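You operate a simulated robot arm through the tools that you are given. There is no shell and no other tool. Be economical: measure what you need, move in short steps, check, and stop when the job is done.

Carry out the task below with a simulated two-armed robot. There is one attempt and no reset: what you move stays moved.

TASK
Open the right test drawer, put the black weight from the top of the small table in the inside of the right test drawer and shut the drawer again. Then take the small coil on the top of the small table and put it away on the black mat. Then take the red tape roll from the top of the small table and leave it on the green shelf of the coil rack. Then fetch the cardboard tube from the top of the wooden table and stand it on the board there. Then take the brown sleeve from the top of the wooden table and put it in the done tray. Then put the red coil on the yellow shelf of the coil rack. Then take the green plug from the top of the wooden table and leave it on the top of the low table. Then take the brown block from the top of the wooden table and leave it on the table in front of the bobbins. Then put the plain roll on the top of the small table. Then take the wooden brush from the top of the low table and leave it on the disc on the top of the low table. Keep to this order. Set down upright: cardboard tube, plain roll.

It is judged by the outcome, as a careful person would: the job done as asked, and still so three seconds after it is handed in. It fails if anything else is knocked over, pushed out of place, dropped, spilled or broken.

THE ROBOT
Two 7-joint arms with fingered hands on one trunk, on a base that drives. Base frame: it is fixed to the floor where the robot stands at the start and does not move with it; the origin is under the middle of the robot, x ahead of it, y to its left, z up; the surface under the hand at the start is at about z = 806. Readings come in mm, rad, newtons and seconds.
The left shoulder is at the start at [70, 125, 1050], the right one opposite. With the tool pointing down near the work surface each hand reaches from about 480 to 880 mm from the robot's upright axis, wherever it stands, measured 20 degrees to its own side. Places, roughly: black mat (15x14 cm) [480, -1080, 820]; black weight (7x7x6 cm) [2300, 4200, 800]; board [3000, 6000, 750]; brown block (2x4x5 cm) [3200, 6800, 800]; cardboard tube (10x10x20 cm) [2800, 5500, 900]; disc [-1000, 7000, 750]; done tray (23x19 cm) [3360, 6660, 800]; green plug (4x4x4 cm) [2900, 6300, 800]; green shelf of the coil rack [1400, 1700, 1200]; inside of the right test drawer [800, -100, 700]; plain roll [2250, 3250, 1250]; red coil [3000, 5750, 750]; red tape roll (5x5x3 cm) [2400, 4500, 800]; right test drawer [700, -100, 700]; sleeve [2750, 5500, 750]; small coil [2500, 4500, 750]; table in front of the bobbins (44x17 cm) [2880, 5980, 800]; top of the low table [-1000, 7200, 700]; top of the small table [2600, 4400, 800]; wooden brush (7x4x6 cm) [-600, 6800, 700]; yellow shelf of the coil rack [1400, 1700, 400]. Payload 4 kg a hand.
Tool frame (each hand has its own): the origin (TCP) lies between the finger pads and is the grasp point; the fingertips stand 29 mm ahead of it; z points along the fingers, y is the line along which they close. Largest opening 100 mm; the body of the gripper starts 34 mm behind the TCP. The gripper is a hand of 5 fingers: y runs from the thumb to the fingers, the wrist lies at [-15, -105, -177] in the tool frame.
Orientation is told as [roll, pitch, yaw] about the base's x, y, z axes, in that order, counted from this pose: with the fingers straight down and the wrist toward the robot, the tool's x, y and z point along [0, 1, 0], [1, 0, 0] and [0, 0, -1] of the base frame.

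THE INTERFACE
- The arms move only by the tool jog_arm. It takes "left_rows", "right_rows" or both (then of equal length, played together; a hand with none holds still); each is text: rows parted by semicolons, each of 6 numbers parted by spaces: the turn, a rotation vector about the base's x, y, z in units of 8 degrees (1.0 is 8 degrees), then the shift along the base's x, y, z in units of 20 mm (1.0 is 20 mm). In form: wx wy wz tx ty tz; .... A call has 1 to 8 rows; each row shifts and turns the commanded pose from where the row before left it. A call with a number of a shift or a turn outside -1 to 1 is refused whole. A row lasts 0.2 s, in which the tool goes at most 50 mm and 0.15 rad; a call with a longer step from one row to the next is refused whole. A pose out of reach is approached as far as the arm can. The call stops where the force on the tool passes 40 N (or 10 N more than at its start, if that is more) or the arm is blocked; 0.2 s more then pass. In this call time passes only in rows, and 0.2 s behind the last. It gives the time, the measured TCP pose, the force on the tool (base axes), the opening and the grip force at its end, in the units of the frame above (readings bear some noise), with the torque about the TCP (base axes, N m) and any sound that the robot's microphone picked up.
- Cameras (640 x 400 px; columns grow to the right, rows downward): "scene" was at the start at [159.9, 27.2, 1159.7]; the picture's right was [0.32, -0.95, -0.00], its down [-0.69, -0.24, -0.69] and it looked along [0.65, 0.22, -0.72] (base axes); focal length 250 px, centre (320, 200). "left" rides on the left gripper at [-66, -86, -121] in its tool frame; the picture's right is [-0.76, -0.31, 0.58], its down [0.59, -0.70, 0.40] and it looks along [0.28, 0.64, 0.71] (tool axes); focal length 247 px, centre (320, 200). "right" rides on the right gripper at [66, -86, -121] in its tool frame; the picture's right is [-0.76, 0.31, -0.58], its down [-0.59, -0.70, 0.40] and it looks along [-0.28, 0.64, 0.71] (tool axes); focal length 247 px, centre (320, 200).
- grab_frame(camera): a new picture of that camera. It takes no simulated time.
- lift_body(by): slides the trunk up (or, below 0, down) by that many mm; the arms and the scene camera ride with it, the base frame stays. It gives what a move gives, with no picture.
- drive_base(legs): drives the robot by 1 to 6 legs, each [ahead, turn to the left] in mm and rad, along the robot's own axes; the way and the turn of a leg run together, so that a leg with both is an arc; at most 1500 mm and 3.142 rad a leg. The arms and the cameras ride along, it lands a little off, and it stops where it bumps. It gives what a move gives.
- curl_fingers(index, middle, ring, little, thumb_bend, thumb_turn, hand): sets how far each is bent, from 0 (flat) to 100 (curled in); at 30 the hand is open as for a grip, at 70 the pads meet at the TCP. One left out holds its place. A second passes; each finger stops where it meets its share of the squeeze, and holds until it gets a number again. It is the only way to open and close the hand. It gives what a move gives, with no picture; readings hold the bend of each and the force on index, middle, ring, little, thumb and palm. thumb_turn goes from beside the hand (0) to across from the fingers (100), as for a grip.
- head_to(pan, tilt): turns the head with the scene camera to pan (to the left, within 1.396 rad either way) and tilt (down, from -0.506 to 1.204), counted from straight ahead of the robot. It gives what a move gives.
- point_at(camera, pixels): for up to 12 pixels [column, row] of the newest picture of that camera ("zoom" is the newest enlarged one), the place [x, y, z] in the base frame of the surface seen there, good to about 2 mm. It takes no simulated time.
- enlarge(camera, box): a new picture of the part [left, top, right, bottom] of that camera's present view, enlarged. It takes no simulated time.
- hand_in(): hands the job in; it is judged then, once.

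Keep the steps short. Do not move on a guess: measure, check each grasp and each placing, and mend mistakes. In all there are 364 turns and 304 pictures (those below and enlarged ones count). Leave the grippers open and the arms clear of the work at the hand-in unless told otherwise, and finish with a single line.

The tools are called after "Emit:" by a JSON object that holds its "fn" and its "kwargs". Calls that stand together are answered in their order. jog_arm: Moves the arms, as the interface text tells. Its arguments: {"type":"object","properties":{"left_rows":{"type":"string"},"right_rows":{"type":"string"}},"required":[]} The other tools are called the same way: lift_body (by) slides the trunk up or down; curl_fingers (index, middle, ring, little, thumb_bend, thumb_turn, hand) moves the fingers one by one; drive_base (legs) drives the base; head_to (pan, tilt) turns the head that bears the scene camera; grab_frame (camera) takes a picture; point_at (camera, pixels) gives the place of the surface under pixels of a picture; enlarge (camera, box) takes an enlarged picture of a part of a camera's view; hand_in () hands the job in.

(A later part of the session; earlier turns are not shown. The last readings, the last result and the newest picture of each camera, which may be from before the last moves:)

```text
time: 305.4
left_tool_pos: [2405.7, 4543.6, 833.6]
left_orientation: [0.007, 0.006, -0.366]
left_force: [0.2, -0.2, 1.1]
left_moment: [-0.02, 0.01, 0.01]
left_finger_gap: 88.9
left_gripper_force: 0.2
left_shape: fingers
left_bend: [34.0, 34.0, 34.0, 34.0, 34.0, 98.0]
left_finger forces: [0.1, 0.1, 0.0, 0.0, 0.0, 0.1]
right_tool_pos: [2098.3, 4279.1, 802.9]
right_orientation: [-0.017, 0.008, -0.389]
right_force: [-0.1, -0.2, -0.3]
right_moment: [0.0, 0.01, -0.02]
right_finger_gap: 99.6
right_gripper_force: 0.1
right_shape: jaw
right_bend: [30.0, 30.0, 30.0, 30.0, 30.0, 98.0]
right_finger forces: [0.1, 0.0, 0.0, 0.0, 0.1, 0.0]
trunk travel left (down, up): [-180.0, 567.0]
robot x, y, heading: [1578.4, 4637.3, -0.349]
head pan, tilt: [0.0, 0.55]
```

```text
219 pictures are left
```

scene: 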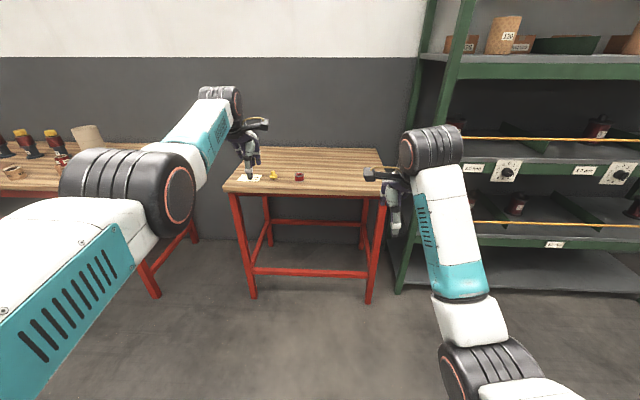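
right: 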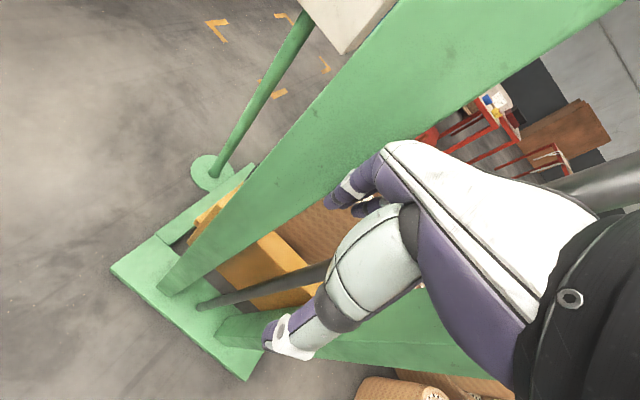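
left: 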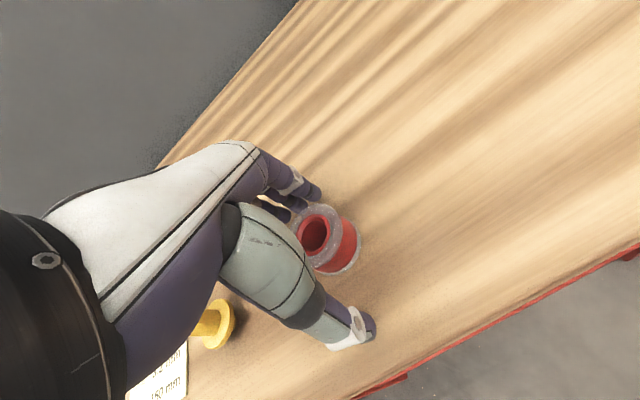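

The tape lies between fingers and thumb. Closing.

Emit:
{"fn": "curl_fingers", "kwargs": {"hand": "left", "index": 72, "middle": 72, "ring": 72, "little": 72, "thumb_bend": 72}}

Emit:
{"fn": "lift_body", "kwargs": {"by": 60}}

Emit:
{"fn": "grab_frame", "kwargs": {"camera": "left"}}

Emit:
{"fn": "enlarge", "kwargs": {"camera": "scene", "box": [180, 60, 380, 220]}}

```text
time: 306.4
left_tool_pos: [2405.5, 4545.2, 832.3]
left_orientation: [0.009, 0.006, -0.366]
left_force: [0.8, 0.7, 3.5]
left_moment: [0.03, 0.1, 0.01]
left_finger_gap: 36.6
left_gripper_force: 14.4
left_shape: fingers
left_bend: [60.0, 62.0, 72.0, 72.0, 58.0, 96.0]
left_finger forces: [8.4, 7.3, 0.0, 0.0, 13.4, 0.0]
right_tool_pos: [2099.0, 4277.5, 802.6]
right_orientation: [-0.014, 0.008, -0.391]
right_force: [-0.1, -0.9, 0.2]
right_moment: [-0.02, 0.02, 0.0]
right_finger_gap: 99.7
right_gripper_force: 0.0
right_shape: jaw
right_bend: [30.0, 30.0, 30.0, 30.0, 30.0, 98.0]
right_finger forces: [0.1, 0.1, 0.1, 0.0, 0.0, 0.0]
trunk travel left (down, up): [-180.0, 567.0]
robot x, y, heading: [1579.2, 4635.8, -0.354]
head pan, tilt: [0.0, 0.55]
```

```text
time: 307.4
left_tool_pos: [2406.4, 4543.7, 892.1]
left_orientation: [0.009, 0.009, -0.365]
left_force: [0.2, -0.4, -0.5]
left_moment: [0.01, 0.02, -0.02]
left_finger_gap: 36.4
left_gripper_force: 14.1
left_shape: fingers
left_bend: [61.0, 63.0, 72.0, 72.0, 58.0, 96.0]
left_finger forces: [8.0, 7.0, 0.0, 0.0, 13.5, 0.1]
right_tool_pos: [2099.3, 4277.1, 862.1]
right_orientation: [-0.018, 0.008, -0.391]
right_force: [0.8, 1.2, -0.1]
right_moment: [-0.01, -0.01, 0.01]
right_finger_gap: 99.5
right_gripper_force: 0.1
right_shape: jaw
right_bend: [30.0, 30.0, 30.0, 30.0, 30.0, 98.0]
right_finger forces: [0.1, 0.0, 0.1, 0.1, 0.1, 0.0]
trunk travel left (down, up): [-240.0, 507.0]
robot x, y, heading: [1585.1, 4635.8, -0.354]
head pan, tilt: [0.0, 0.55]
```

```text
218 pictures are left
```

left: 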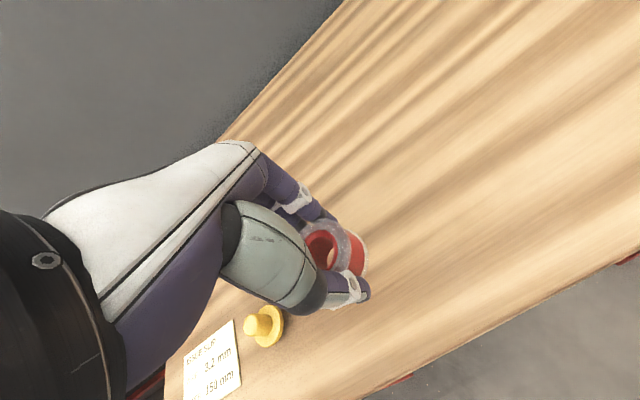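

```text
2.50 times, centred on (280, 140) of scene
```

zoom: 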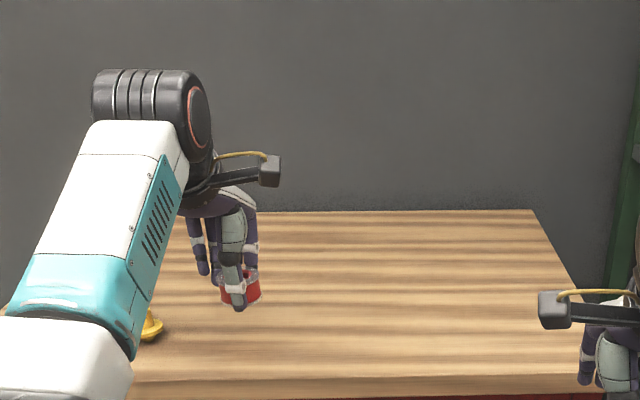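

The tape is held. I'll raise it, back off, and drive to in front of the coil rack.

Emit:
{"fn": "lift_body", "kwargs": {"by": 150}}

Emit:
{"fn": "drive_base", "kwargs": {"legs": [[-250, 0], [0, -1.583], [1500, 0], [1500, 0], [0, 1.617]]}}

Emit:
{"fn": "head_to", "kwargs": {"pan": 0.1, "tilt": 0.3}}

Emit:
{"fn": "grab_frame", "kwargs": {"camera": "scene"}}

```text
time: 309.1
left_tool_pos: [2406.9, 4543.4, 1041.7]
left_orientation: [0.009, 0.006, -0.366]
left_force: [-0.4, 0.4, -0.1]
left_moment: [0.0, 0.0, 0.01]
left_finger_gap: 36.3
left_gripper_force: 15.2
left_shape: fingers
left_bend: [61.0, 63.0, 72.0, 72.0, 58.0, 96.0]
left_finger forces: [8.0, 7.0, 0.1, 0.0, 13.5, 0.0]
right_tool_pos: [2099.8, 4277.8, 1012.0]
right_orientation: [-0.017, 0.01, -0.392]
right_force: [0.5, -0.3, -0.1]
right_moment: [-0.02, -0.01, -0.03]
right_finger_gap: 100.1
right_gripper_force: 0.0
right_shape: jaw
right_bend: [30.0, 30.0, 30.0, 30.0, 30.0, 98.0]
right_finger forces: [0.0, 0.0, 0.1, 0.0, 0.0, 0.0]
trunk travel left (down, up): [-390.0, 357.0]
robot x, y, heading: [1585.1, 4636.6, -0.354]
head pan, tilt: [0.0, 0.55]
```

```text
time: 332.8
left_tool_pos: [1110.1, 1842.1, 1042.1]
left_orientation: [0.009, 0.006, -0.367]
left_force: [-0.4, 1.3, -0.7]
left_moment: [0.01, -0.02, 0.01]
left_finger_gap: 35.4
left_gripper_force: 13.3
left_shape: fingers
left_bend: [61.0, 63.0, 72.0, 72.0, 58.0, 96.0]
left_finger forces: [7.7, 6.8, 0.1, 0.1, 12.3, 0.1]
right_tool_pos: [801.1, 1575.7, 1011.3]
right_orientation: [-0.017, 0.008, -0.392]
right_force: [0.0, 0.0, 0.1]
right_moment: [0.0, 0.01, 0.0]
right_finger_gap: 100.0
right_gripper_force: 0.2
right_shape: jaw
right_bend: [30.0, 30.0, 30.0, 30.0, 30.0, 98.0]
right_finger forces: [0.0, 0.0, 0.0, 0.0, 0.1, 0.0]
trunk travel left (down, up): [-390.0, 357.0]
robot x, y, heading: [283.2, 1932.0, -0.352]
head pan, tilt: [0.0, 0.55]
```

```text
time: 333.6
left_tool_pos: [1109.2, 1840.6, 1042.7]
left_orientation: [0.008, 0.008, -0.367]
left_force: [0.2, 0.8, -0.4]
left_moment: [0.02, -0.02, -0.02]
left_finger_gap: 35.3
left_gripper_force: 13.5
left_shape: fingers
left_bend: [61.0, 63.0, 72.0, 72.0, 58.0, 96.0]
left_finger forces: [7.7, 6.9, 0.1, 0.1, 12.3, 0.0]
right_tool_pos: [801.5, 1575.9, 1012.4]
right_orientation: [-0.018, 0.008, -0.391]
right_force: [0.3, 0.4, -0.2]
right_moment: [-0.01, -0.01, 0.02]
right_finger_gap: 99.8
right_gripper_force: 0.0
right_shape: jaw
right_bend: [30.0, 30.0, 30.0, 30.0, 30.0, 98.0]
right_finger forces: [0.0, 0.0, 0.1, 0.0, 0.0, 0.0]
trunk travel left (down, up): [-390.0, 357.0]
robot x, y, heading: [287.7, 1934.8, -0.357]
head pan, tilt: [0.099, 0.3]
```

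```text
216 pictures are left
```

scene: 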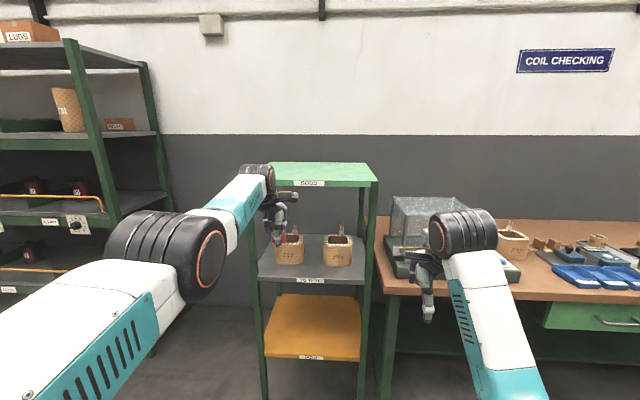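

The rack is in view: green top shelf at (320,175), grey shelf with coils below, yellow lowest. I'll measure it.

Emit:
{"fn": "point_at", "kwargs": {"camera": "scene", "pixels": [[330, 178], [310, 178], [360, 180], [300, 166], [360, 166], [310, 185], [315, 350], [280, 345], [350, 345], [290, 305], [350, 305], [312, 270]]}}

Emit:
{"fn": "enlarge", "kwargs": {"camera": "scene", "box": [230, 150, 400, 380]}}

```text
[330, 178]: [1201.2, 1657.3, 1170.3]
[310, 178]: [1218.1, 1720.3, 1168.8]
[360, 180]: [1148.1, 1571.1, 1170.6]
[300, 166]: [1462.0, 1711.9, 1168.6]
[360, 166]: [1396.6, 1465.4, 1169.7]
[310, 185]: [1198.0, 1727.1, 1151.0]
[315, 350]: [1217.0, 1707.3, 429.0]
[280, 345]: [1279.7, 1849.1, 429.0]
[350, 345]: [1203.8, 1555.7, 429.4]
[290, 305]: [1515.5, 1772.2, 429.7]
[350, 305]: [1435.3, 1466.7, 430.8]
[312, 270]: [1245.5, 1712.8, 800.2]
```

```text
1.74 times, centred on (315, 265) of scene
```

zoom: 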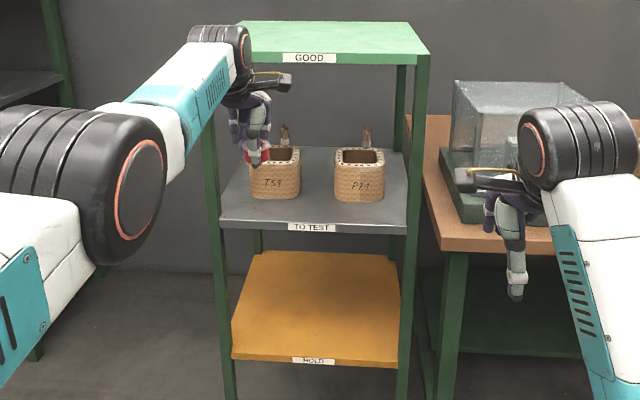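

The green shelf is at z 1170, front edge fwd≈594, spanning lat 1845–2165. I'll raise 250 mm, then turn -0.075 and advance 217 mm to bring the tape over its middle.

Emit:
{"fn": "lift_body", "kwargs": {"by": 260}}

Emit:
{"fn": "drive_base", "kwargs": {"legs": [[0, -0.075], [217, 0]]}}

Emit:
{"fn": "head_to", "kwargs": {"pan": 0.2, "tilt": 0.5}}

Emit:
{"fn": "grab_frame", "kwargs": {"camera": "scene"}}

Emit:
{"fn": "grab_frame", "kwargs": {"camera": "left"}}

```text
time: 336.3
left_tool_pos: [1100.3, 1845.3, 1348.8]
left_orientation: [0.01, -0.052, -0.366]
left_force: [0.4, 0.3, -0.2]
left_moment: [-0.01, 0.01, -0.02]
left_finger_gap: 35.3
left_gripper_force: 12.9
left_shape: fingers
left_bend: [61.0, 63.0, 72.0, 72.0, 58.0, 96.0]
left_finger forces: [7.7, 6.7, 0.0, 0.1, 12.4, 0.1]
right_tool_pos: [801.4, 1575.8, 1271.0]
right_orientation: [-0.017, 0.008, -0.393]
right_force: [-0.2, 0.2, 0.0]
right_moment: [0.0, 0.02, 0.0]
right_finger_gap: 99.5
right_gripper_force: 0.1
right_shape: jaw
right_bend: [30.0, 30.0, 30.0, 30.0, 30.0, 98.0]
right_finger forces: [0.0, 0.0, 0.0, 0.1, 0.1, 0.1]
trunk travel left (down, up): [-650.0, 97.0]
robot x, y, heading: [288.9, 1929.9, -0.352]
head pan, tilt: [0.099, 0.3]
```

```text
time: 338.4
left_tool_pos: [1288.7, 1695.6, 1348.3]
left_orientation: [0.009, -0.054, -0.44]
left_force: [0.5, -0.6, -0.2]
left_moment: [0.01, 0.01, 0.01]
left_finger_gap: 35.2
left_gripper_force: 13.6
left_shape: fingers
left_bend: [61.0, 63.0, 72.0, 72.0, 58.0, 96.0]
left_finger forces: [7.7, 6.8, 0.0, 0.1, 12.3, 0.0]
right_tool_pos: [972.0, 1447.4, 1271.8]
right_orientation: [-0.016, 0.009, -0.464]
right_force: [-0.1, -0.7, 0.8]
right_moment: [0.0, 0.01, 0.01]
right_finger_gap: 99.8
right_gripper_force: 0.1
right_shape: jaw
right_bend: [30.0, 30.0, 30.0, 30.0, 30.0, 98.0]
right_finger forces: [0.0, 0.0, 0.1, 0.0, 0.1, 0.0]
trunk travel left (down, up): [-650.0, 97.0]
robot x, y, heading: [486.5, 1844.7, -0.428]
head pan, tilt: [0.099, 0.3]
```

```text
time: 339.1
left_tool_pos: [1288.8, 1695.1, 1349.8]
left_orientation: [0.008, -0.051, -0.44]
left_force: [-0.4, 0.2, -0.2]
left_moment: [-0.03, 0.02, 0.01]
left_finger_gap: 35.3
left_gripper_force: 13.4
left_shape: fingers
left_bend: [61.0, 63.0, 72.0, 72.0, 58.0, 96.0]
left_finger forces: [7.6, 6.7, 0.0, 0.0, 12.3, 0.0]
right_tool_pos: [971.9, 1448.4, 1271.9]
right_orientation: [-0.017, 0.006, -0.466]
right_force: [0.2, 0.3, -0.6]
right_moment: [0.04, 0.0, 0.0]
right_finger_gap: 100.1
right_gripper_force: 0.1
right_shape: jaw
right_bend: [30.0, 30.0, 30.0, 30.0, 30.0, 98.0]
right_finger forces: [0.0, 0.0, 0.0, 0.1, 0.0, 0.1]
trunk travel left (down, up): [-650.0, 97.0]
robot x, y, heading: [483.8, 1846.1, -0.428]
head pan, tilt: [0.201, 0.499]
```

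```text
214 pictures are left
```

scene: 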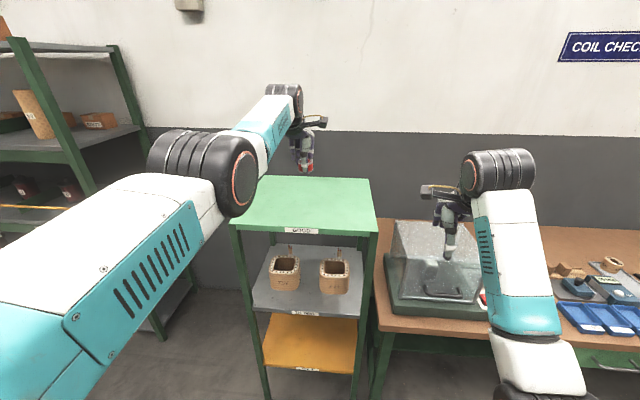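

```text
213 pictures are left
```

left: 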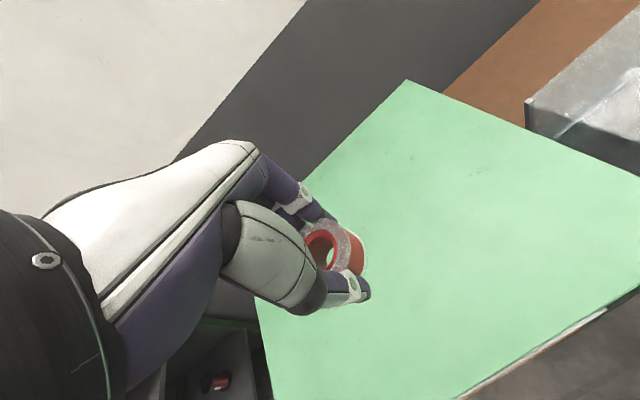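

The tape is over the green shelf. I'll lower in steps.

Emit:
{"fn": "lift_body", "kwargs": {"by": -110}}

Emit:
{"fn": "grab_frame", "kwargs": {"camera": "left"}}

Emit:
{"fn": "enlarge", "kwargs": {"camera": "scene", "box": [200, 80, 440, 260]}}

```text
time: 340.6
left_tool_pos: [1289.0, 1694.9, 1239.3]
left_orientation: [0.009, -0.053, -0.439]
left_force: [-0.7, 0.1, -0.6]
left_moment: [-0.02, 0.01, 0.01]
left_finger_gap: 35.3
left_gripper_force: 13.1
left_shape: fingers
left_bend: [61.0, 63.0, 72.0, 72.0, 58.0, 96.0]
left_finger forces: [7.7, 6.8, 0.1, 0.0, 12.4, 0.1]
right_tool_pos: [972.5, 1448.7, 1162.9]
right_orientation: [-0.018, 0.008, -0.466]
right_force: [-0.1, 0.1, 0.1]
right_moment: [-0.02, -0.01, 0.02]
right_finger_gap: 99.8
right_gripper_force: 0.0
right_shape: jaw
right_bend: [30.0, 30.0, 30.0, 30.0, 30.0, 98.0]
right_finger forces: [0.1, 0.0, 0.0, 0.0, 0.0, 0.0]
trunk travel left (down, up): [-540.0, 207.0]
robot x, y, heading: [480.9, 1846.5, -0.425]
head pan, tilt: [0.201, 0.499]
```

```text
212 pictures are left
```

left: 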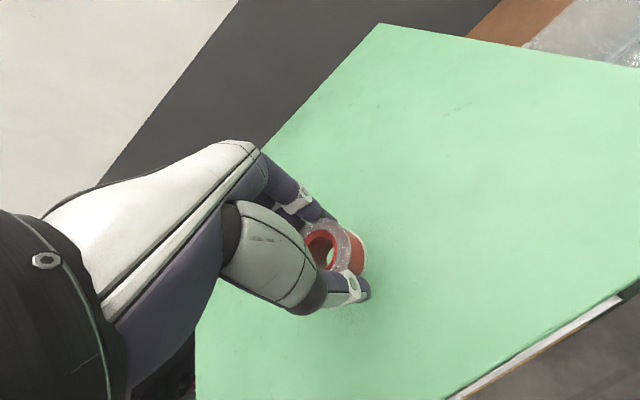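

```text
2.22 times, centred on (320, 170) of scene
```

zoom: 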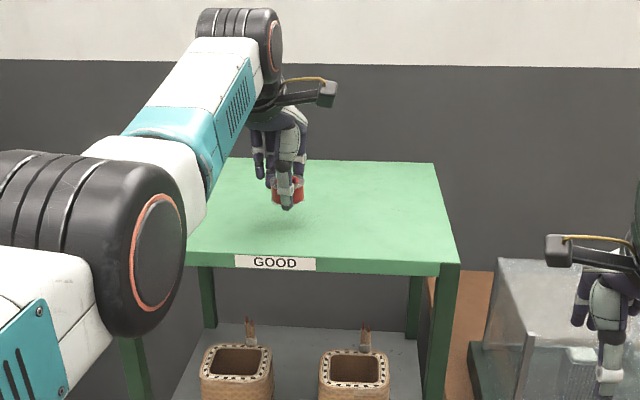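

It's well over the shelf. I'll lower 30, then small steps to contact.

Emit:
{"fn": "lift_body", "kwargs": {"by": -30}}

Emit:
{"fn": "lift_body", "kwargs": {"by": -5}}

Emit:
{"fn": "enlarge", "kwargs": {"camera": "scene", "box": [240, 100, 400, 220]}}

```text
time: 341.3
left_tool_pos: [1288.4, 1694.9, 1208.5]
left_orientation: [0.009, -0.052, -0.44]
left_force: [0.0, 0.6, 0.6]
left_moment: [-0.03, -0.01, 0.03]
left_finger_gap: 35.3
left_gripper_force: 13.5
left_shape: fingers
left_bend: [61.0, 63.0, 72.0, 72.0, 58.0, 96.0]
left_finger forces: [7.7, 6.8, 0.0, 0.0, 12.3, 0.0]
right_tool_pos: [972.0, 1447.5, 1132.6]
right_orientation: [-0.018, 0.006, -0.466]
right_force: [0.0, -0.1, 0.5]
right_moment: [0.04, 0.02, 0.0]
right_finger_gap: 100.0
right_gripper_force: 0.1
right_shape: jaw
right_bend: [30.0, 30.0, 30.0, 30.0, 30.0, 98.0]
right_finger forces: [0.0, 0.0, 0.0, 0.0, 0.0, 0.0]
trunk travel left (down, up): [-510.0, 237.0]
robot x, y, heading: [482.7, 1847.2, -0.431]
head pan, tilt: [0.201, 0.499]
```

```text
time: 341.9
left_tool_pos: [1288.4, 1694.6, 1205.7]
left_orientation: [0.008, -0.056, -0.439]
left_force: [0.4, 1.0, 5.3]
left_moment: [0.06, 0.2, -0.02]
left_finger_gap: 35.3
left_gripper_force: 16.6
left_shape: fingers
left_bend: [61.0, 63.0, 72.0, 72.0, 59.0, 96.0]
left_finger forces: [8.2, 7.3, 0.0, 0.0, 17.9, 0.0]
right_tool_pos: [971.3, 1447.4, 1127.9]
right_orientation: [-0.018, 0.006, -0.465]
right_force: [0.4, 0.4, 0.6]
right_moment: [-0.01, 0.04, 0.02]
right_finger_gap: 99.9
right_gripper_force: 0.0
right_shape: jaw
right_bend: [30.0, 30.0, 30.0, 30.0, 30.0, 98.0]
right_finger forces: [0.1, 0.1, 0.0, 0.0, 0.1, 0.0]
trunk travel left (down, up): [-505.0, 242.0]
robot x, y, heading: [484.8, 1844.3, -0.428]
head pan, tilt: [0.201, 0.499]
```

```text
3.33 times, centred on (320, 160) of scene
```

zoom: 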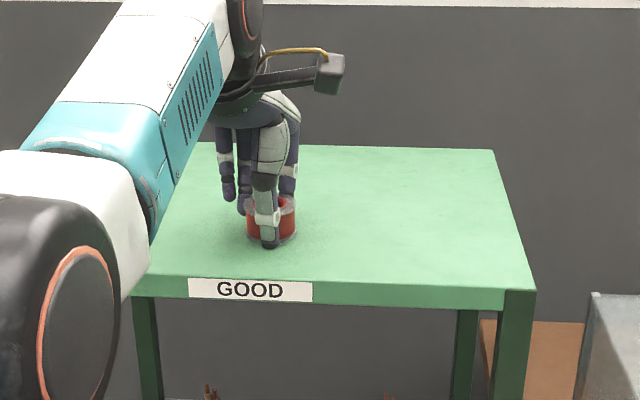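

Contact. Opening and rising.

Emit:
{"fn": "curl_fingers", "kwargs": {"hand": "left", "index": 35, "middle": 35, "ring": 35, "little": 35, "thumb_bend": 35}}

Emit:
{"fn": "lift_body", "kwargs": {"by": 100}}

Emit:
{"fn": "enlarge", "kwargs": {"camera": "scene", "box": [200, 100, 400, 300]}}

```text
time: 342.9
left_tool_pos: [1287.4, 1693.6, 1203.8]
left_orientation: [0.008, -0.051, -0.438]
left_force: [1.0, -0.9, 2.9]
left_moment: [0.03, 0.14, -0.01]
left_finger_gap: 85.7
left_gripper_force: 2.0
left_shape: fingers
left_bend: [35.0, 35.0, 35.0, 35.0, 35.0, 97.0]
left_finger forces: [0.0, 0.0, 0.0, 0.1, 3.1, 0.1]
right_tool_pos: [972.1, 1447.2, 1125.9]
right_orientation: [-0.019, 0.006, -0.464]
right_force: [0.5, 0.6, 0.0]
right_moment: [0.02, 0.04, 0.03]
right_finger_gap: 99.8
right_gripper_force: 0.0
right_shape: jaw
right_bend: [30.0, 30.0, 30.0, 30.0, 30.0, 98.0]
right_finger forces: [0.0, 0.0, 0.1, 0.0, 0.0, 0.0]
trunk travel left (down, up): [-505.0, 242.0]
robot x, y, heading: [483.9, 1842.4, -0.429]
head pan, tilt: [0.201, 0.499]
```

```text
time: 344.2
left_tool_pos: [1289.5, 1694.1, 1302.1]
left_orientation: [0.007, -0.053, -0.44]
left_force: [0.0, 0.2, 0.4]
left_moment: [0.03, -0.02, 0.01]
left_finger_gap: 86.5
left_gripper_force: 0.0
left_shape: fingers
left_bend: [35.0, 35.0, 35.0, 35.0, 35.0, 97.0]
left_finger forces: [0.1, 0.0, 0.0, 0.0, 0.1, 0.1]
right_tool_pos: [972.4, 1447.9, 1226.2]
right_orientation: [-0.017, 0.01, -0.466]
right_force: [-0.8, 0.1, 0.4]
right_moment: [0.0, 0.0, -0.02]
right_finger_gap: 100.2
right_gripper_force: 0.0
right_shape: jaw
right_bend: [30.0, 30.0, 30.0, 30.0, 30.0, 98.0]
right_finger forces: [0.0, 0.0, 0.0, 0.1, 0.0, 0.1]
trunk travel left (down, up): [-605.0, 142.0]
robot x, y, heading: [485.7, 1843.6, -0.428]
head pan, tilt: [0.201, 0.499]
```

```text
2.00 times, centred on (300, 200) of scene
```

zoom: 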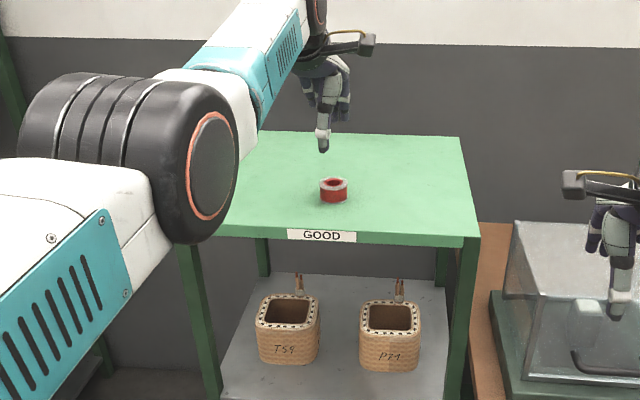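

The tape rests on the green shelf. Next is the wooden table: I'll back off and drive north, stopping to look part-way.

Emit:
{"fn": "drive_base", "kwargs": {"legs": [[-400, 0], [0, 1.483], [1500, 0], [529, 0], [0, 0.245], [1000, 0]]}}

Emit:
{"fn": "lift_body", "kwargs": {"by": -150}}

Emit:
{"fn": "head_to", "kwargs": {"pan": -0.3, "tilt": 0.35}}

Emit:
{"fn": "grab_frame", "kwargs": {"camera": "scene"}}

```text
time: 365.7
left_tool_pos: [1384.9, 5538.4, 1303.0]
left_orientation: [0.009, -0.052, 1.301]
left_force: [-0.5, -0.6, 0.2]
left_moment: [0.0, 0.03, -0.01]
left_finger_gap: 86.7
left_gripper_force: 0.1
left_shape: fingers
left_bend: [35.0, 35.0, 35.0, 35.0, 35.0, 98.0]
left_finger forces: [0.0, 0.0, 0.1, 0.0, 0.0, 0.1]
right_tool_pos: [1683.6, 5267.2, 1226.9]
right_orientation: [-0.018, 0.009, 1.278]
right_force: [0.4, 0.5, -0.3]
right_moment: [0.03, 0.0, 0.0]
right_finger_gap: 99.8
right_gripper_force: 0.0
right_shape: jaw
right_bend: [30.0, 30.0, 30.0, 30.0, 30.0, 98.0]
right_finger forces: [0.0, 0.0, 0.0, 0.0, 0.1, 0.0]
trunk travel left (down, up): [-605.0, 142.0]
robot x, y, heading: [1379.0, 4717.4, 1.319]
head pan, tilt: [0.201, 0.499]
```

```text
time: 367.5
left_tool_pos: [1385.5, 5537.0, 1153.4]
left_orientation: [0.008, -0.052, 1.3]
left_force: [0.2, 0.0, 0.6]
left_moment: [0.03, 0.0, 0.01]
left_finger_gap: 86.4
left_gripper_force: 0.1
left_shape: fingers
left_bend: [35.0, 35.0, 35.0, 35.0, 35.0, 98.0]
left_finger forces: [0.0, 0.0, 0.1, 0.1, 0.0, 0.0]
right_tool_pos: [1683.4, 5267.6, 1077.3]
right_orientation: [-0.018, 0.008, 1.276]
right_force: [-1.1, -1.2, 0.9]
right_moment: [0.0, -0.01, 0.05]
right_finger_gap: 100.0
right_gripper_force: 0.1
right_shape: jaw
right_bend: [30.0, 30.0, 30.0, 30.0, 30.0, 98.0]
right_finger forces: [0.0, 0.1, 0.0, 0.0, 0.0, 0.0]
trunk travel left (down, up): [-455.0, 292.0]
robot x, y, heading: [1371.6, 4719.7, 1.311]
head pan, tilt: [0.201, 0.499]
```

```text
time: 368.4
left_tool_pos: [1385.8, 5537.2, 1153.0]
left_orientation: [0.009, -0.051, 1.301]
left_force: [0.4, -0.1, 0.5]
left_moment: [0.02, -0.03, 0.01]
left_finger_gap: 86.3
left_gripper_force: 0.0
left_shape: fingers
left_bend: [35.0, 35.0, 35.0, 35.0, 35.0, 98.0]
left_finger forces: [0.1, 0.1, 0.0, 0.1, 0.1, 0.1]
right_tool_pos: [1683.1, 5266.7, 1078.2]
right_orientation: [-0.02, 0.007, 1.276]
right_force: [-0.2, -0.1, -0.1]
right_moment: [0.0, -0.01, 0.01]
right_finger_gap: 100.0
right_gripper_force: 0.1
right_shape: jaw
right_bend: [30.0, 30.0, 30.0, 30.0, 30.0, 98.0]
right_finger forces: [0.1, 0.1, 0.0, 0.1, 0.0, 0.0]
trunk travel left (down, up): [-455.0, 292.0]
robot x, y, heading: [1377.2, 4719.7, 1.319]
head pan, tilt: [-0.3, 0.351]
```

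```text
208 pictures are left
```

scene: 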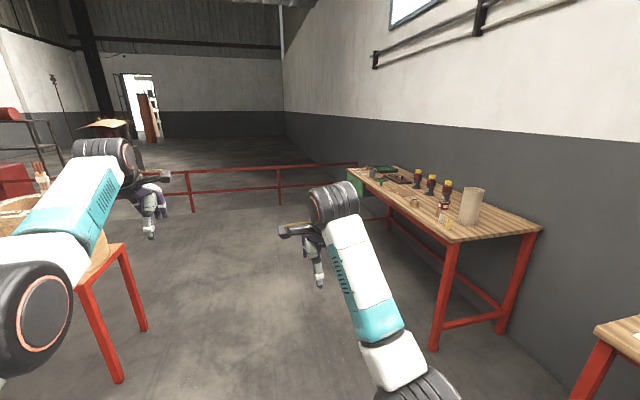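

The wooden table is ahead on the right, another table is close on the left, and a railing is at the back. I'll measure these.

Emit:
{"fn": "point_at", "kwargs": {"camera": "scene", "pixels": [[126, 246], [120, 375], [145, 328], [280, 188], [470, 225], [470, 200], [455, 240], [540, 230], [360, 180], [390, 168], [430, 345], [195, 210]]}}

Emit:
{"fn": "enlarge", "kwargs": {"camera": "scene", "box": [340, 150, 560, 270]}}

```text
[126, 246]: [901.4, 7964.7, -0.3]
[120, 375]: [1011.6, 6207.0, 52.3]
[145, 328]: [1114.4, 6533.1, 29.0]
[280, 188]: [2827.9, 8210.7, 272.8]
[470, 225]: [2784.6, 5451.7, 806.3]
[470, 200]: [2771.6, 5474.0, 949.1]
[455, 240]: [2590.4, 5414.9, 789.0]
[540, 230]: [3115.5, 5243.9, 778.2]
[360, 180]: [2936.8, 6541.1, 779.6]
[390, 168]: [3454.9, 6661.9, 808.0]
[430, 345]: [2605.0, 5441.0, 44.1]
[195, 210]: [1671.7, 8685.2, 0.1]
```

```text
2.91 times, centred on (450, 210) of scene
```

zoom: 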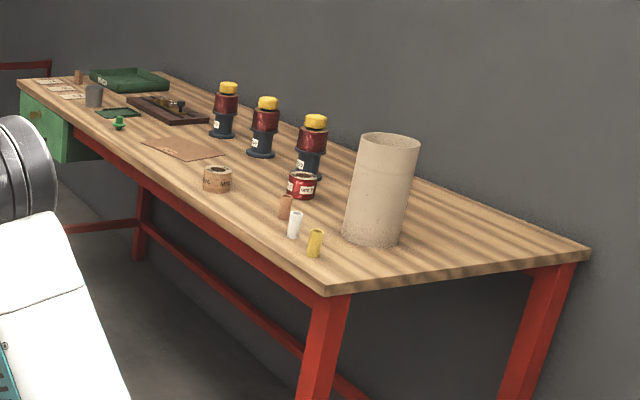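

I'll measure the objects on the wooden table from this view.

Emit:
{"fn": "point_at", "kwargs": {"camera": "zoom", "pixels": [[185, 148], [165, 108], [118, 112], [118, 124], [287, 207], [296, 225], [216, 178], [301, 185], [130, 78], [79, 76], [93, 97], [385, 145]]}}

```text
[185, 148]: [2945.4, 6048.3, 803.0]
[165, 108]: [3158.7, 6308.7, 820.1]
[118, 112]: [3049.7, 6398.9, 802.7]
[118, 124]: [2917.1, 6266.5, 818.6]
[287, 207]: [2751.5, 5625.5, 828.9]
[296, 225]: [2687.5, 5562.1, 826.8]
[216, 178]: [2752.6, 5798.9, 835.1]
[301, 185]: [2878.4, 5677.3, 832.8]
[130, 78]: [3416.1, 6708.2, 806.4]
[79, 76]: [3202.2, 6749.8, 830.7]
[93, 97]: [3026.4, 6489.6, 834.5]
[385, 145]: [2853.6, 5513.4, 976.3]
```

The board is the brown sheet at about (2945,6048), and the tube is at about (2827,5484). I'll drive alongside and face the tube.

Emit:
{"fn": "drive_base", "kwargs": {"legs": [[0, -0.068], [960, 0], [0, -1.57]]}}

Emit:
{"fn": "head_to", "kwargs": {"pan": 0.1, "tilt": 0.5}}

Emit:
{"fn": "grab_frame", "kwargs": {"camera": "scene"}}

Emit:
{"fn": "grab_frame", "kwargs": {"camera": "left"}}

```text
time: 377.7
left_tool_pos: [2497.9, 5557.1, 1153.9]
left_orientation: [0.009, -0.053, -0.337]
left_force: [-0.5, 0.5, -0.5]
left_moment: [0.02, -0.01, -0.01]
left_finger_gap: 86.5
left_gripper_force: 0.0
left_shape: fingers
left_bend: [35.0, 35.0, 35.0, 35.0, 35.0, 98.0]
left_finger forces: [0.1, 0.0, 0.0, 0.0, 0.0, 0.1]
right_tool_pos: [2209.3, 5279.1, 1076.2]
right_orientation: [-0.015, 0.006, -0.361]
right_force: [1.3, 0.5, -0.6]
right_moment: [0.02, -0.03, -0.01]
right_finger_gap: 100.0
right_gripper_force: 0.0
right_shape: jaw
right_bend: [30.0, 30.0, 30.0, 30.0, 30.0, 98.0]
right_finger forces: [0.0, 0.1, 0.1, 0.0, 0.0, 0.0]
trunk travel left (down, up): [-455.0, 292.0]
robot x, y, heading: [1678.6, 5625.8, -0.322]
head pan, tilt: [-0.3, 0.351]
```

```text
time: 378.6
left_tool_pos: [2498.0, 5558.2, 1154.2]
left_orientation: [0.008, -0.053, -0.337]
left_force: [0.0, 0.5, 0.2]
left_moment: [-0.03, -0.01, 0.03]
left_finger_gap: 86.5
left_gripper_force: 0.0
left_shape: fingers
left_bend: [35.0, 35.0, 35.0, 35.0, 35.0, 98.0]
left_finger forces: [0.1, 0.1, 0.1, 0.0, 0.0, 0.0]
right_tool_pos: [2208.3, 5280.7, 1077.0]
right_orientation: [-0.018, 0.007, -0.363]
right_force: [-0.9, 0.1, 0.5]
right_moment: [0.0, 0.01, 0.03]
right_finger_gap: 100.0
right_gripper_force: 0.0
right_shape: jaw
right_bend: [30.0, 30.0, 30.0, 30.0, 30.0, 98.0]
right_finger forces: [0.0, 0.0, 0.1, 0.0, 0.1, 0.0]
trunk travel left (down, up): [-455.0, 292.0]
robot x, y, heading: [1680.6, 5622.2, -0.323]
head pan, tilt: [0.099, 0.499]
```

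```text
206 pictures are left
```

scene: 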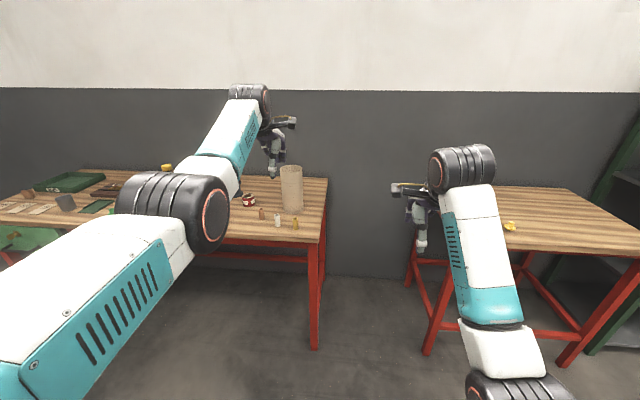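

```text
205 pictures are left
```

left: 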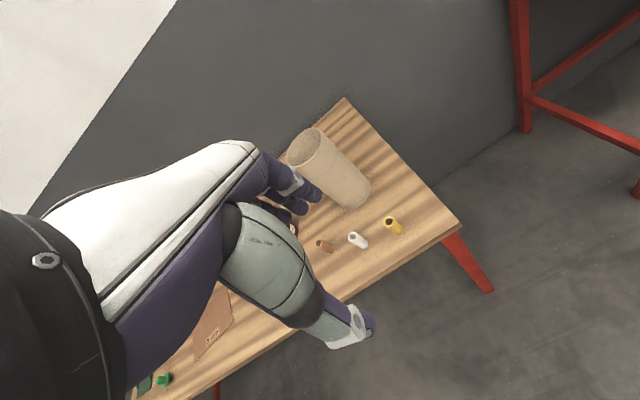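

I'll zoom on the tube's rim with the wrist camera and on the tabletop with the scene camera.

Emit:
{"fn": "enlarge", "kwargs": {"camera": "left", "box": [270, 90, 470, 290]}}

Emit:
{"fn": "point_at", "kwargs": {"camera": "left", "pixels": [[290, 152], [297, 135], [312, 130], [323, 140], [318, 155], [305, 167], [306, 147], [345, 200], [366, 182]]}}

Emit:
{"fn": "enlarge", "kwargs": {"camera": "scene", "box": [200, 140, 340, 240]}}

```text
2.00 times, centred on (370, 190) of left
```

zoom: 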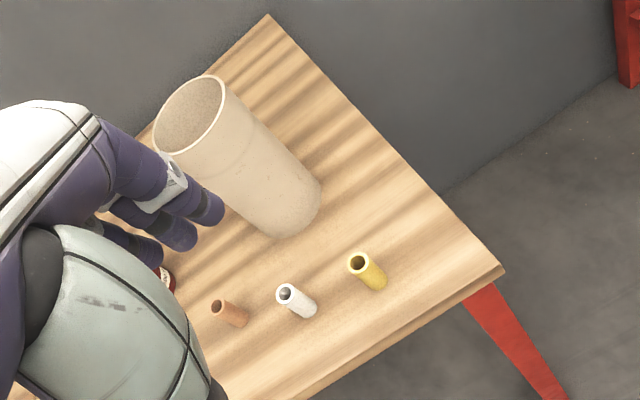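

```text
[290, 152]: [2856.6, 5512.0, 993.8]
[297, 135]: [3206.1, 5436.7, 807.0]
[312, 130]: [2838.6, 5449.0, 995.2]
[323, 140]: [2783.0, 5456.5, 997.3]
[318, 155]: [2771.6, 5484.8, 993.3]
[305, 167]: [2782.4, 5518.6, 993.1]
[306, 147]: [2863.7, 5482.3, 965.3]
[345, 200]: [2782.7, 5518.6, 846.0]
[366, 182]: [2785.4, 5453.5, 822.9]
```

```text
4.00 times, centred on (270, 190) of scene
```

zoom: 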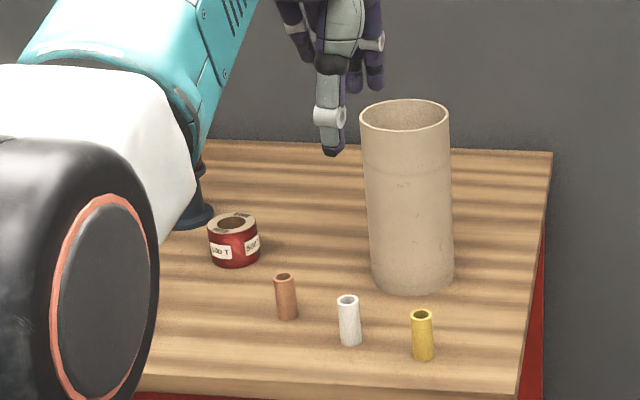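

The tube is hollow: top z 995, centre (2818,5487), radius 46. I'll use the same wall pinch on its far wall. First I'll straighten the hand and draw it in 60 mm for reach margin.

Emit:
{"fn": "jog_arm", "kwargs": {"left_rows": "0.06 0.18 0 -0.95 0.31 0; 0.06 0.18 0 -0.95 0.31 0; 0 0 0 -0.95 0.31 0"}}

Emit:
{"fn": "curl_fingers", "kwargs": {"hand": "left", "index": 36, "middle": 36, "ring": 36, "little": 36, "thumb_bend": 40}}

```text
time: 379.4
left_tool_pos: [2439.4, 5576.5, 1154.5]
left_orientation: [0.008, 0.0, -0.337]
left_force: [-0.7, 0.4, -0.3]
left_moment: [-0.01, 0.0, 0.05]
left_finger_gap: 86.1
left_gripper_force: 0.1
left_shape: fingers
left_bend: [35.0, 35.0, 35.0, 35.0, 35.0, 98.0]
left_finger forces: [0.0, 0.1, 0.0, 0.1, 0.0, 0.0]
right_tool_pos: [2208.8, 5280.2, 1076.9]
right_orientation: [-0.017, 0.008, -0.36]
right_force: [0.3, 0.1, -0.3]
right_moment: [-0.02, -0.02, 0.0]
right_finger_gap: 99.7
right_gripper_force: 0.2
right_shape: jaw
right_bend: [30.0, 30.0, 30.0, 30.0, 30.0, 98.0]
right_finger forces: [0.0, 0.0, 0.1, 0.1, 0.0, 0.0]
trunk travel left (down, up): [-455.0, 292.0]
robot x, y, heading: [1681.8, 5623.7, -0.327]
head pan, tilt: [0.099, 0.499]
```

```text
time: 380.4
left_tool_pos: [2440.9, 5576.0, 1153.3]
left_orientation: [0.01, -0.001, -0.335]
left_force: [-0.2, 0.2, 0.3]
left_moment: [0.05, 0.0, 0.03]
left_finger_gap: 79.8
left_gripper_force: 0.1
left_shape: fingers
left_bend: [36.0, 36.0, 36.0, 36.0, 40.0, 98.0]
left_finger forces: [0.1, 0.0, 0.1, 0.1, 0.0, 0.0]
right_tool_pos: [2210.0, 5279.9, 1078.4]
right_orientation: [-0.019, 0.007, -0.361]
right_force: [0.6, 0.1, -0.4]
right_moment: [-0.01, -0.03, -0.01]
right_finger_gap: 99.8
right_gripper_force: 0.0
right_shape: jaw
right_bend: [30.0, 30.0, 30.0, 30.0, 30.0, 98.0]
right_finger forces: [0.1, 0.0, 0.0, 0.0, 0.1, 0.0]
trunk travel left (down, up): [-455.0, 292.0]
robot x, y, heading: [1681.0, 5627.5, -0.324]
head pan, tilt: [0.099, 0.499]
```

I'll turn +0.03 and drive 425 mm so the far wall comes under the TCP, then check.

Emit:
{"fn": "drive_base", "kwargs": {"legs": [[0, 0.032], [425, 0]]}}

Emit:
{"fn": "grab_frame", "kwargs": {"camera": "left"}}

Emit:
{"fn": "head_to", "kwargs": {"pan": 0.3, "tilt": 0.75}}

Emit:
{"fn": "grab_frame", "kwargs": {"camera": "scene"}}

```text
time: 383.4
left_tool_pos: [2851.0, 5475.4, 1153.5]
left_orientation: [0.01, 0.002, -0.307]
left_force: [-0.2, 0.7, 0.3]
left_moment: [-0.02, 0.04, -0.03]
left_finger_gap: 79.8
left_gripper_force: 0.1
left_shape: fingers
left_bend: [36.0, 36.0, 36.0, 36.0, 40.0, 98.0]
left_finger forces: [0.0, 0.0, 0.0, 0.0, 0.0, 0.1]
right_tool_pos: [2628.9, 5172.2, 1076.2]
right_orientation: [-0.017, 0.009, -0.332]
right_force: [0.9, -1.0, 0.0]
right_moment: [0.01, -0.03, 0.01]
right_finger_gap: 100.0
right_gripper_force: 0.1
right_shape: jaw
right_bend: [30.0, 30.0, 30.0, 30.0, 30.0, 98.0]
right_finger forces: [0.0, 0.0, 0.1, 0.0, 0.0, 0.0]
trunk travel left (down, up): [-455.0, 292.0]
robot x, y, heading: [2089.7, 5500.1, -0.292]
head pan, tilt: [0.099, 0.499]
```

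```text
202 pictures are left
```

left: 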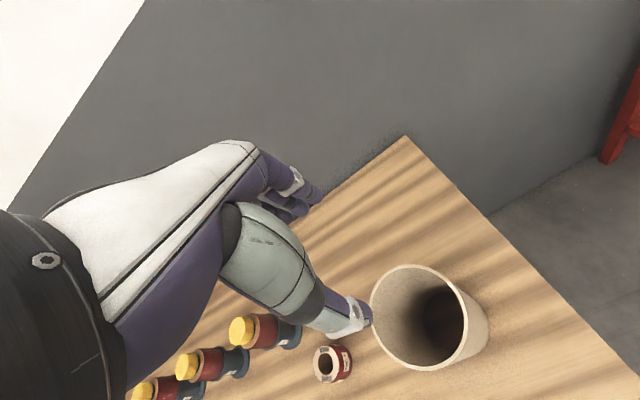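

```text
time: 384.2
left_tool_pos: [2850.6, 5475.6, 1153.8]
left_orientation: [0.009, 0.0, -0.306]
left_force: [0.1, 0.7, 0.0]
left_moment: [-0.01, -0.02, 0.01]
left_finger_gap: 79.7
left_gripper_force: 0.0
left_shape: fingers
left_bend: [36.0, 36.0, 36.0, 36.0, 40.0, 98.0]
left_finger forces: [0.1, 0.1, 0.0, 0.0, 0.0, 0.1]
right_tool_pos: [2629.4, 5172.7, 1076.6]
right_orientation: [-0.018, 0.007, -0.332]
right_force: [0.0, -0.8, 0.5]
right_moment: [0.01, 0.0, -0.01]
right_finger_gap: 99.9
right_gripper_force: 0.0
right_shape: jaw
right_bend: [30.0, 30.0, 30.0, 30.0, 30.0, 98.0]
right_finger forces: [0.1, 0.0, 0.0, 0.1, 0.1, 0.0]
trunk travel left (down, up): [-455.0, 292.0]
robot x, y, heading: [2093.7, 5499.2, -0.291]
head pan, tilt: [0.3, 0.75]
```

```text
201 pictures are left
```

scene: 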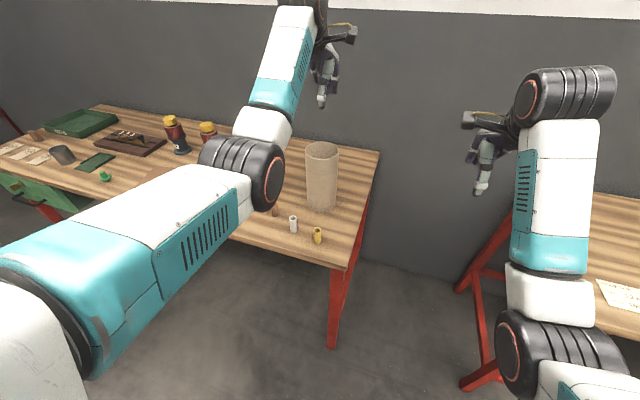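

I'll measure the rim from here.

Emit:
{"fn": "point_at", "kwargs": {"camera": "left", "pixels": [[372, 305], [385, 277], [410, 266], [440, 276], [462, 305], [463, 335], [445, 362], [410, 360], [385, 338]]}}

```text
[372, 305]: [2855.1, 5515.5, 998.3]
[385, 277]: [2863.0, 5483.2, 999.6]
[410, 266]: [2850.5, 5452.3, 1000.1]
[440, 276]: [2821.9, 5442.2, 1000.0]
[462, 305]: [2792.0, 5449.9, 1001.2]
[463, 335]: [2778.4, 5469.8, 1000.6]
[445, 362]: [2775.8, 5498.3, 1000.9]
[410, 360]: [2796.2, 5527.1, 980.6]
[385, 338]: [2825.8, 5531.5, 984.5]
```

Tube centre is (2820,5487). I'll move 10 mm further ahead and lower in two stages.

Emit:
{"fn": "jog_arm", "kwargs": {"left_rows": "0 0 0 0.5 -0.15 0"}}

Emit:
{"fn": "lift_body", "kwargs": {"by": -115}}

Emit:
{"fn": "grab_frame", "kwargs": {"camera": "left"}}

Emit:
{"fn": "lift_body", "kwargs": {"by": -60}}

Emit:
{"fn": "grab_frame", "kwargs": {"camera": "left"}}

```text
time: 384.6
left_tool_pos: [2860.0, 5472.0, 1153.6]
left_orientation: [0.009, 0.001, -0.307]
left_force: [-0.1, 0.9, 0.1]
left_moment: [0.0, -0.03, -0.01]
left_finger_gap: 79.9
left_gripper_force: 0.0
left_shape: fingers
left_bend: [36.0, 36.0, 36.0, 36.0, 40.0, 98.0]
left_finger forces: [0.0, 0.1, 0.1, 0.0, 0.1, 0.1]
right_tool_pos: [2628.7, 5172.5, 1077.2]
right_orientation: [-0.018, 0.007, -0.333]
right_force: [0.2, 0.3, 0.2]
right_moment: [0.01, 0.02, -0.01]
right_finger_gap: 99.9
right_gripper_force: 0.0
right_shape: jaw
right_bend: [30.0, 30.0, 30.0, 30.0, 30.0, 98.0]
right_finger forces: [0.0, 0.0, 0.1, 0.0, 0.0, 0.1]
trunk travel left (down, up): [-455.0, 292.0]
robot x, y, heading: [2090.7, 5501.7, -0.301]
head pan, tilt: [0.3, 0.75]
```

```text
time: 386.0
left_tool_pos: [2861.8, 5472.4, 1041.9]
left_orientation: [0.008, -0.001, -0.308]
left_force: [-0.2, 0.1, -0.4]
left_moment: [0.0, 0.0, 0.03]
left_finger_gap: 79.9
left_gripper_force: 0.1
left_shape: fingers
left_bend: [36.0, 36.0, 36.0, 36.0, 40.0, 98.0]
left_finger forces: [0.0, 0.1, 0.0, 0.0, 0.0, 0.1]
right_tool_pos: [2627.7, 5172.6, 963.8]
right_orientation: [-0.018, 0.006, -0.332]
right_force: [-0.5, -0.1, 1.2]
right_moment: [-0.02, 0.0, 0.01]
right_finger_gap: 99.9
right_gripper_force: 0.0
right_shape: jaw
right_bend: [30.0, 30.0, 30.0, 30.0, 30.0, 98.0]
right_finger forces: [0.0, 0.1, 0.0, 0.0, 0.0, 0.0]
trunk travel left (down, up): [-340.0, 407.0]
robot x, y, heading: [2092.6, 5498.0, -0.299]
head pan, tilt: [0.3, 0.75]
```

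```text
200 pictures are left
```

left: 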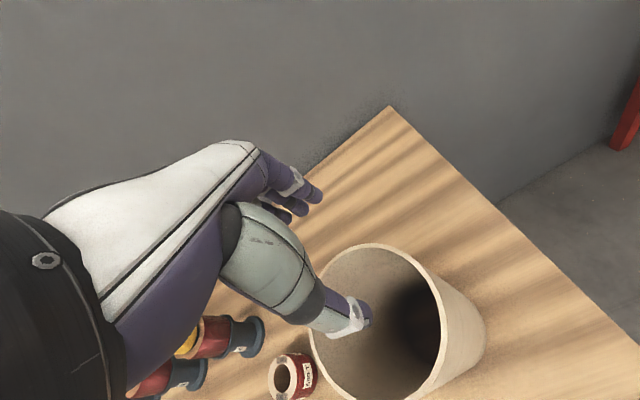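

```text
time: 386.6
left_tool_pos: [2864.1, 5470.1, 1031.6]
left_orientation: [0.005, -0.031, -0.309]
left_force: [0.4, -0.9, 13.0]
left_moment: [0.15, 0.65, 0.01]
left_finger_gap: 84.3
left_gripper_force: 6.3
left_shape: fingers
left_bend: [36.0, 36.0, 36.0, 36.0, 38.0, 98.0]
left_finger forces: [0.0, 0.0, 0.0, 0.0, 12.1, 0.0]
right_tool_pos: [2629.0, 5172.5, 939.5]
right_orientation: [-0.018, 0.012, -0.331]
right_force: [0.5, 1.1, 0.5]
right_moment: [0.0, 0.04, 0.0]
right_finger_gap: 99.9
right_gripper_force: 0.1
right_shape: jaw
right_bend: [30.0, 30.0, 30.0, 30.0, 30.0, 98.0]
right_finger forces: [0.0, 0.0, 0.0, 0.0, 0.0, 0.0]
trunk travel left (down, up): [-320.0, 427.0]
robot x, y, heading: [2091.4, 5503.1, -0.292]
head pan, tilt: [0.3, 0.75]
stopped: the force on the tool passed its limit at 53 N (the readings are from after the stop); the commanded pose is now the measured one
```

```text
199 pictures are left
```

left: 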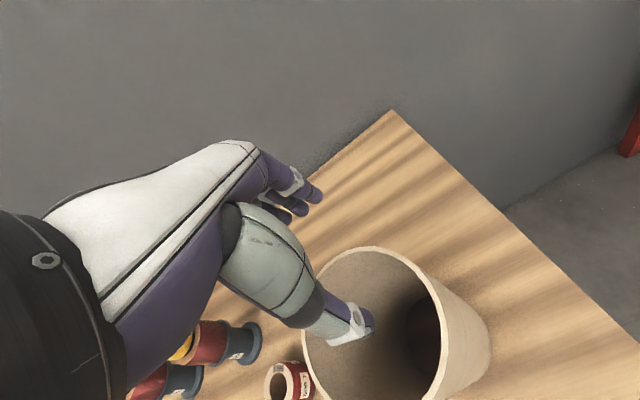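

The thumb touched the rim. I'll raise 20 mm, then check positions.

Emit:
{"fn": "lift_body", "kwargs": {"by": 25}}

Emit:
{"fn": "grab_frame", "kwargs": {"camera": "left"}}

Emit:
{"fn": "point_at", "kwargs": {"camera": "left", "pixels": [[368, 315], [350, 320], [340, 340], [318, 190], [335, 265], [370, 248], [420, 265], [445, 310], [435, 370], [322, 350], [315, 285]]}}

Emit:
{"fn": "enlarge", "kwargs": {"camera": "scene", "box": [220, 60, 400, 260]}}

```text
time: 387.3
left_tool_pos: [2864.9, 5471.1, 1054.0]
left_orientation: [0.006, -0.021, -0.308]
left_force: [0.1, -0.5, -0.6]
left_moment: [-0.01, -0.01, 0.01]
left_finger_gap: 80.0
left_gripper_force: 0.1
left_shape: fingers
left_bend: [36.0, 36.0, 36.0, 36.0, 40.0, 98.0]
left_finger forces: [0.0, 0.0, 0.1, 0.1, 0.1, 0.0]
right_tool_pos: [2629.2, 5173.5, 964.7]
right_orientation: [-0.016, 0.013, -0.332]
right_force: [-0.2, 0.2, 0.5]
right_moment: [0.01, 0.03, 0.03]
right_finger_gap: 100.0
right_gripper_force: 0.0
right_shape: jaw
right_bend: [30.0, 30.0, 30.0, 30.0, 30.0, 98.0]
right_finger forces: [0.0, 0.1, 0.0, 0.0, 0.0, 0.0]
trunk travel left (down, up): [-345.0, 402.0]
robot x, y, heading: [2093.1, 5501.1, -0.295]
head pan, tilt: [0.3, 0.75]
```

```text
198 pictures are left
```

left: 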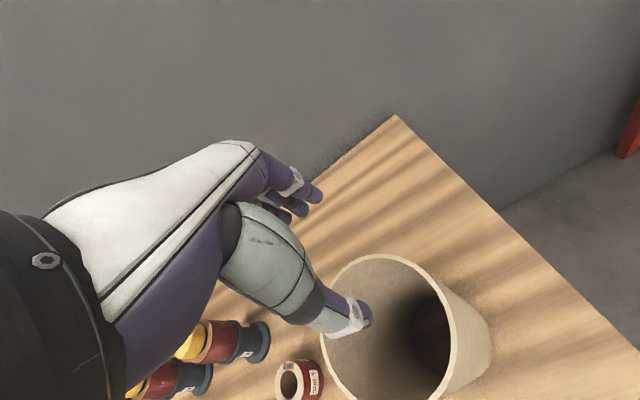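

```text
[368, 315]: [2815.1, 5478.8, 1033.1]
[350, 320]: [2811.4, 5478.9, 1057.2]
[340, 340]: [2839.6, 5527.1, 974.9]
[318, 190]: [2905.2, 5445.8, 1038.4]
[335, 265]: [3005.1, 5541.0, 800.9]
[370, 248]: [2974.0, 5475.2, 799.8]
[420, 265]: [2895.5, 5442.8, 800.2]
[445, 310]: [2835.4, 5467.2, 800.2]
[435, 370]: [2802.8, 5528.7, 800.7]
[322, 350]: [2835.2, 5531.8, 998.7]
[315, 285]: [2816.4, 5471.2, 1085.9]
```

```text
2.00 times, centred on (310, 160) of scene
```

zoom: 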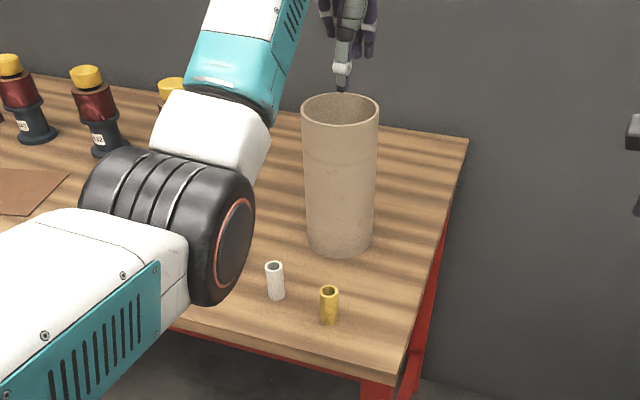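

Tube is standing. I'll measure its rim exactly in this view.

Emit:
{"fn": "enlarge", "kwargs": {"camera": "left", "box": [260, 180, 500, 400]}}

```text
1.82 times, centred on (380, 290) of left
```

zoom: 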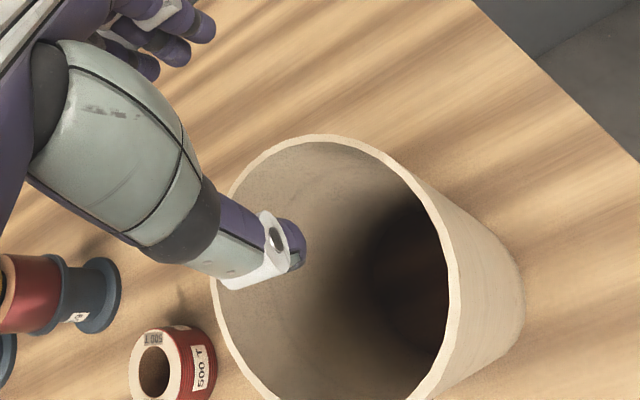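

Emit:
{"fn": "point_at", "kwargs": {"camera": "zoom", "pixels": [[238, 180], [280, 145], [320, 137], [380, 158], [430, 205], [456, 270], [455, 330], [218, 310], [235, 360], [300, 250], [235, 275]]}}

```text
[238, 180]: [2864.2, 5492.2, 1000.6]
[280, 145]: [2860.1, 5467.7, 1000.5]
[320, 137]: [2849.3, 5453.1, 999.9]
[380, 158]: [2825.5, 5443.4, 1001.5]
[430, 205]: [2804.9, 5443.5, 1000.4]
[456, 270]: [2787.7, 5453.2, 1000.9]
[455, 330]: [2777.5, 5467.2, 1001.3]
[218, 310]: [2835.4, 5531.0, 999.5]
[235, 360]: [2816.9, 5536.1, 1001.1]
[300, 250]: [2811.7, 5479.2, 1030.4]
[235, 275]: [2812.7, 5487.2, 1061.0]
```

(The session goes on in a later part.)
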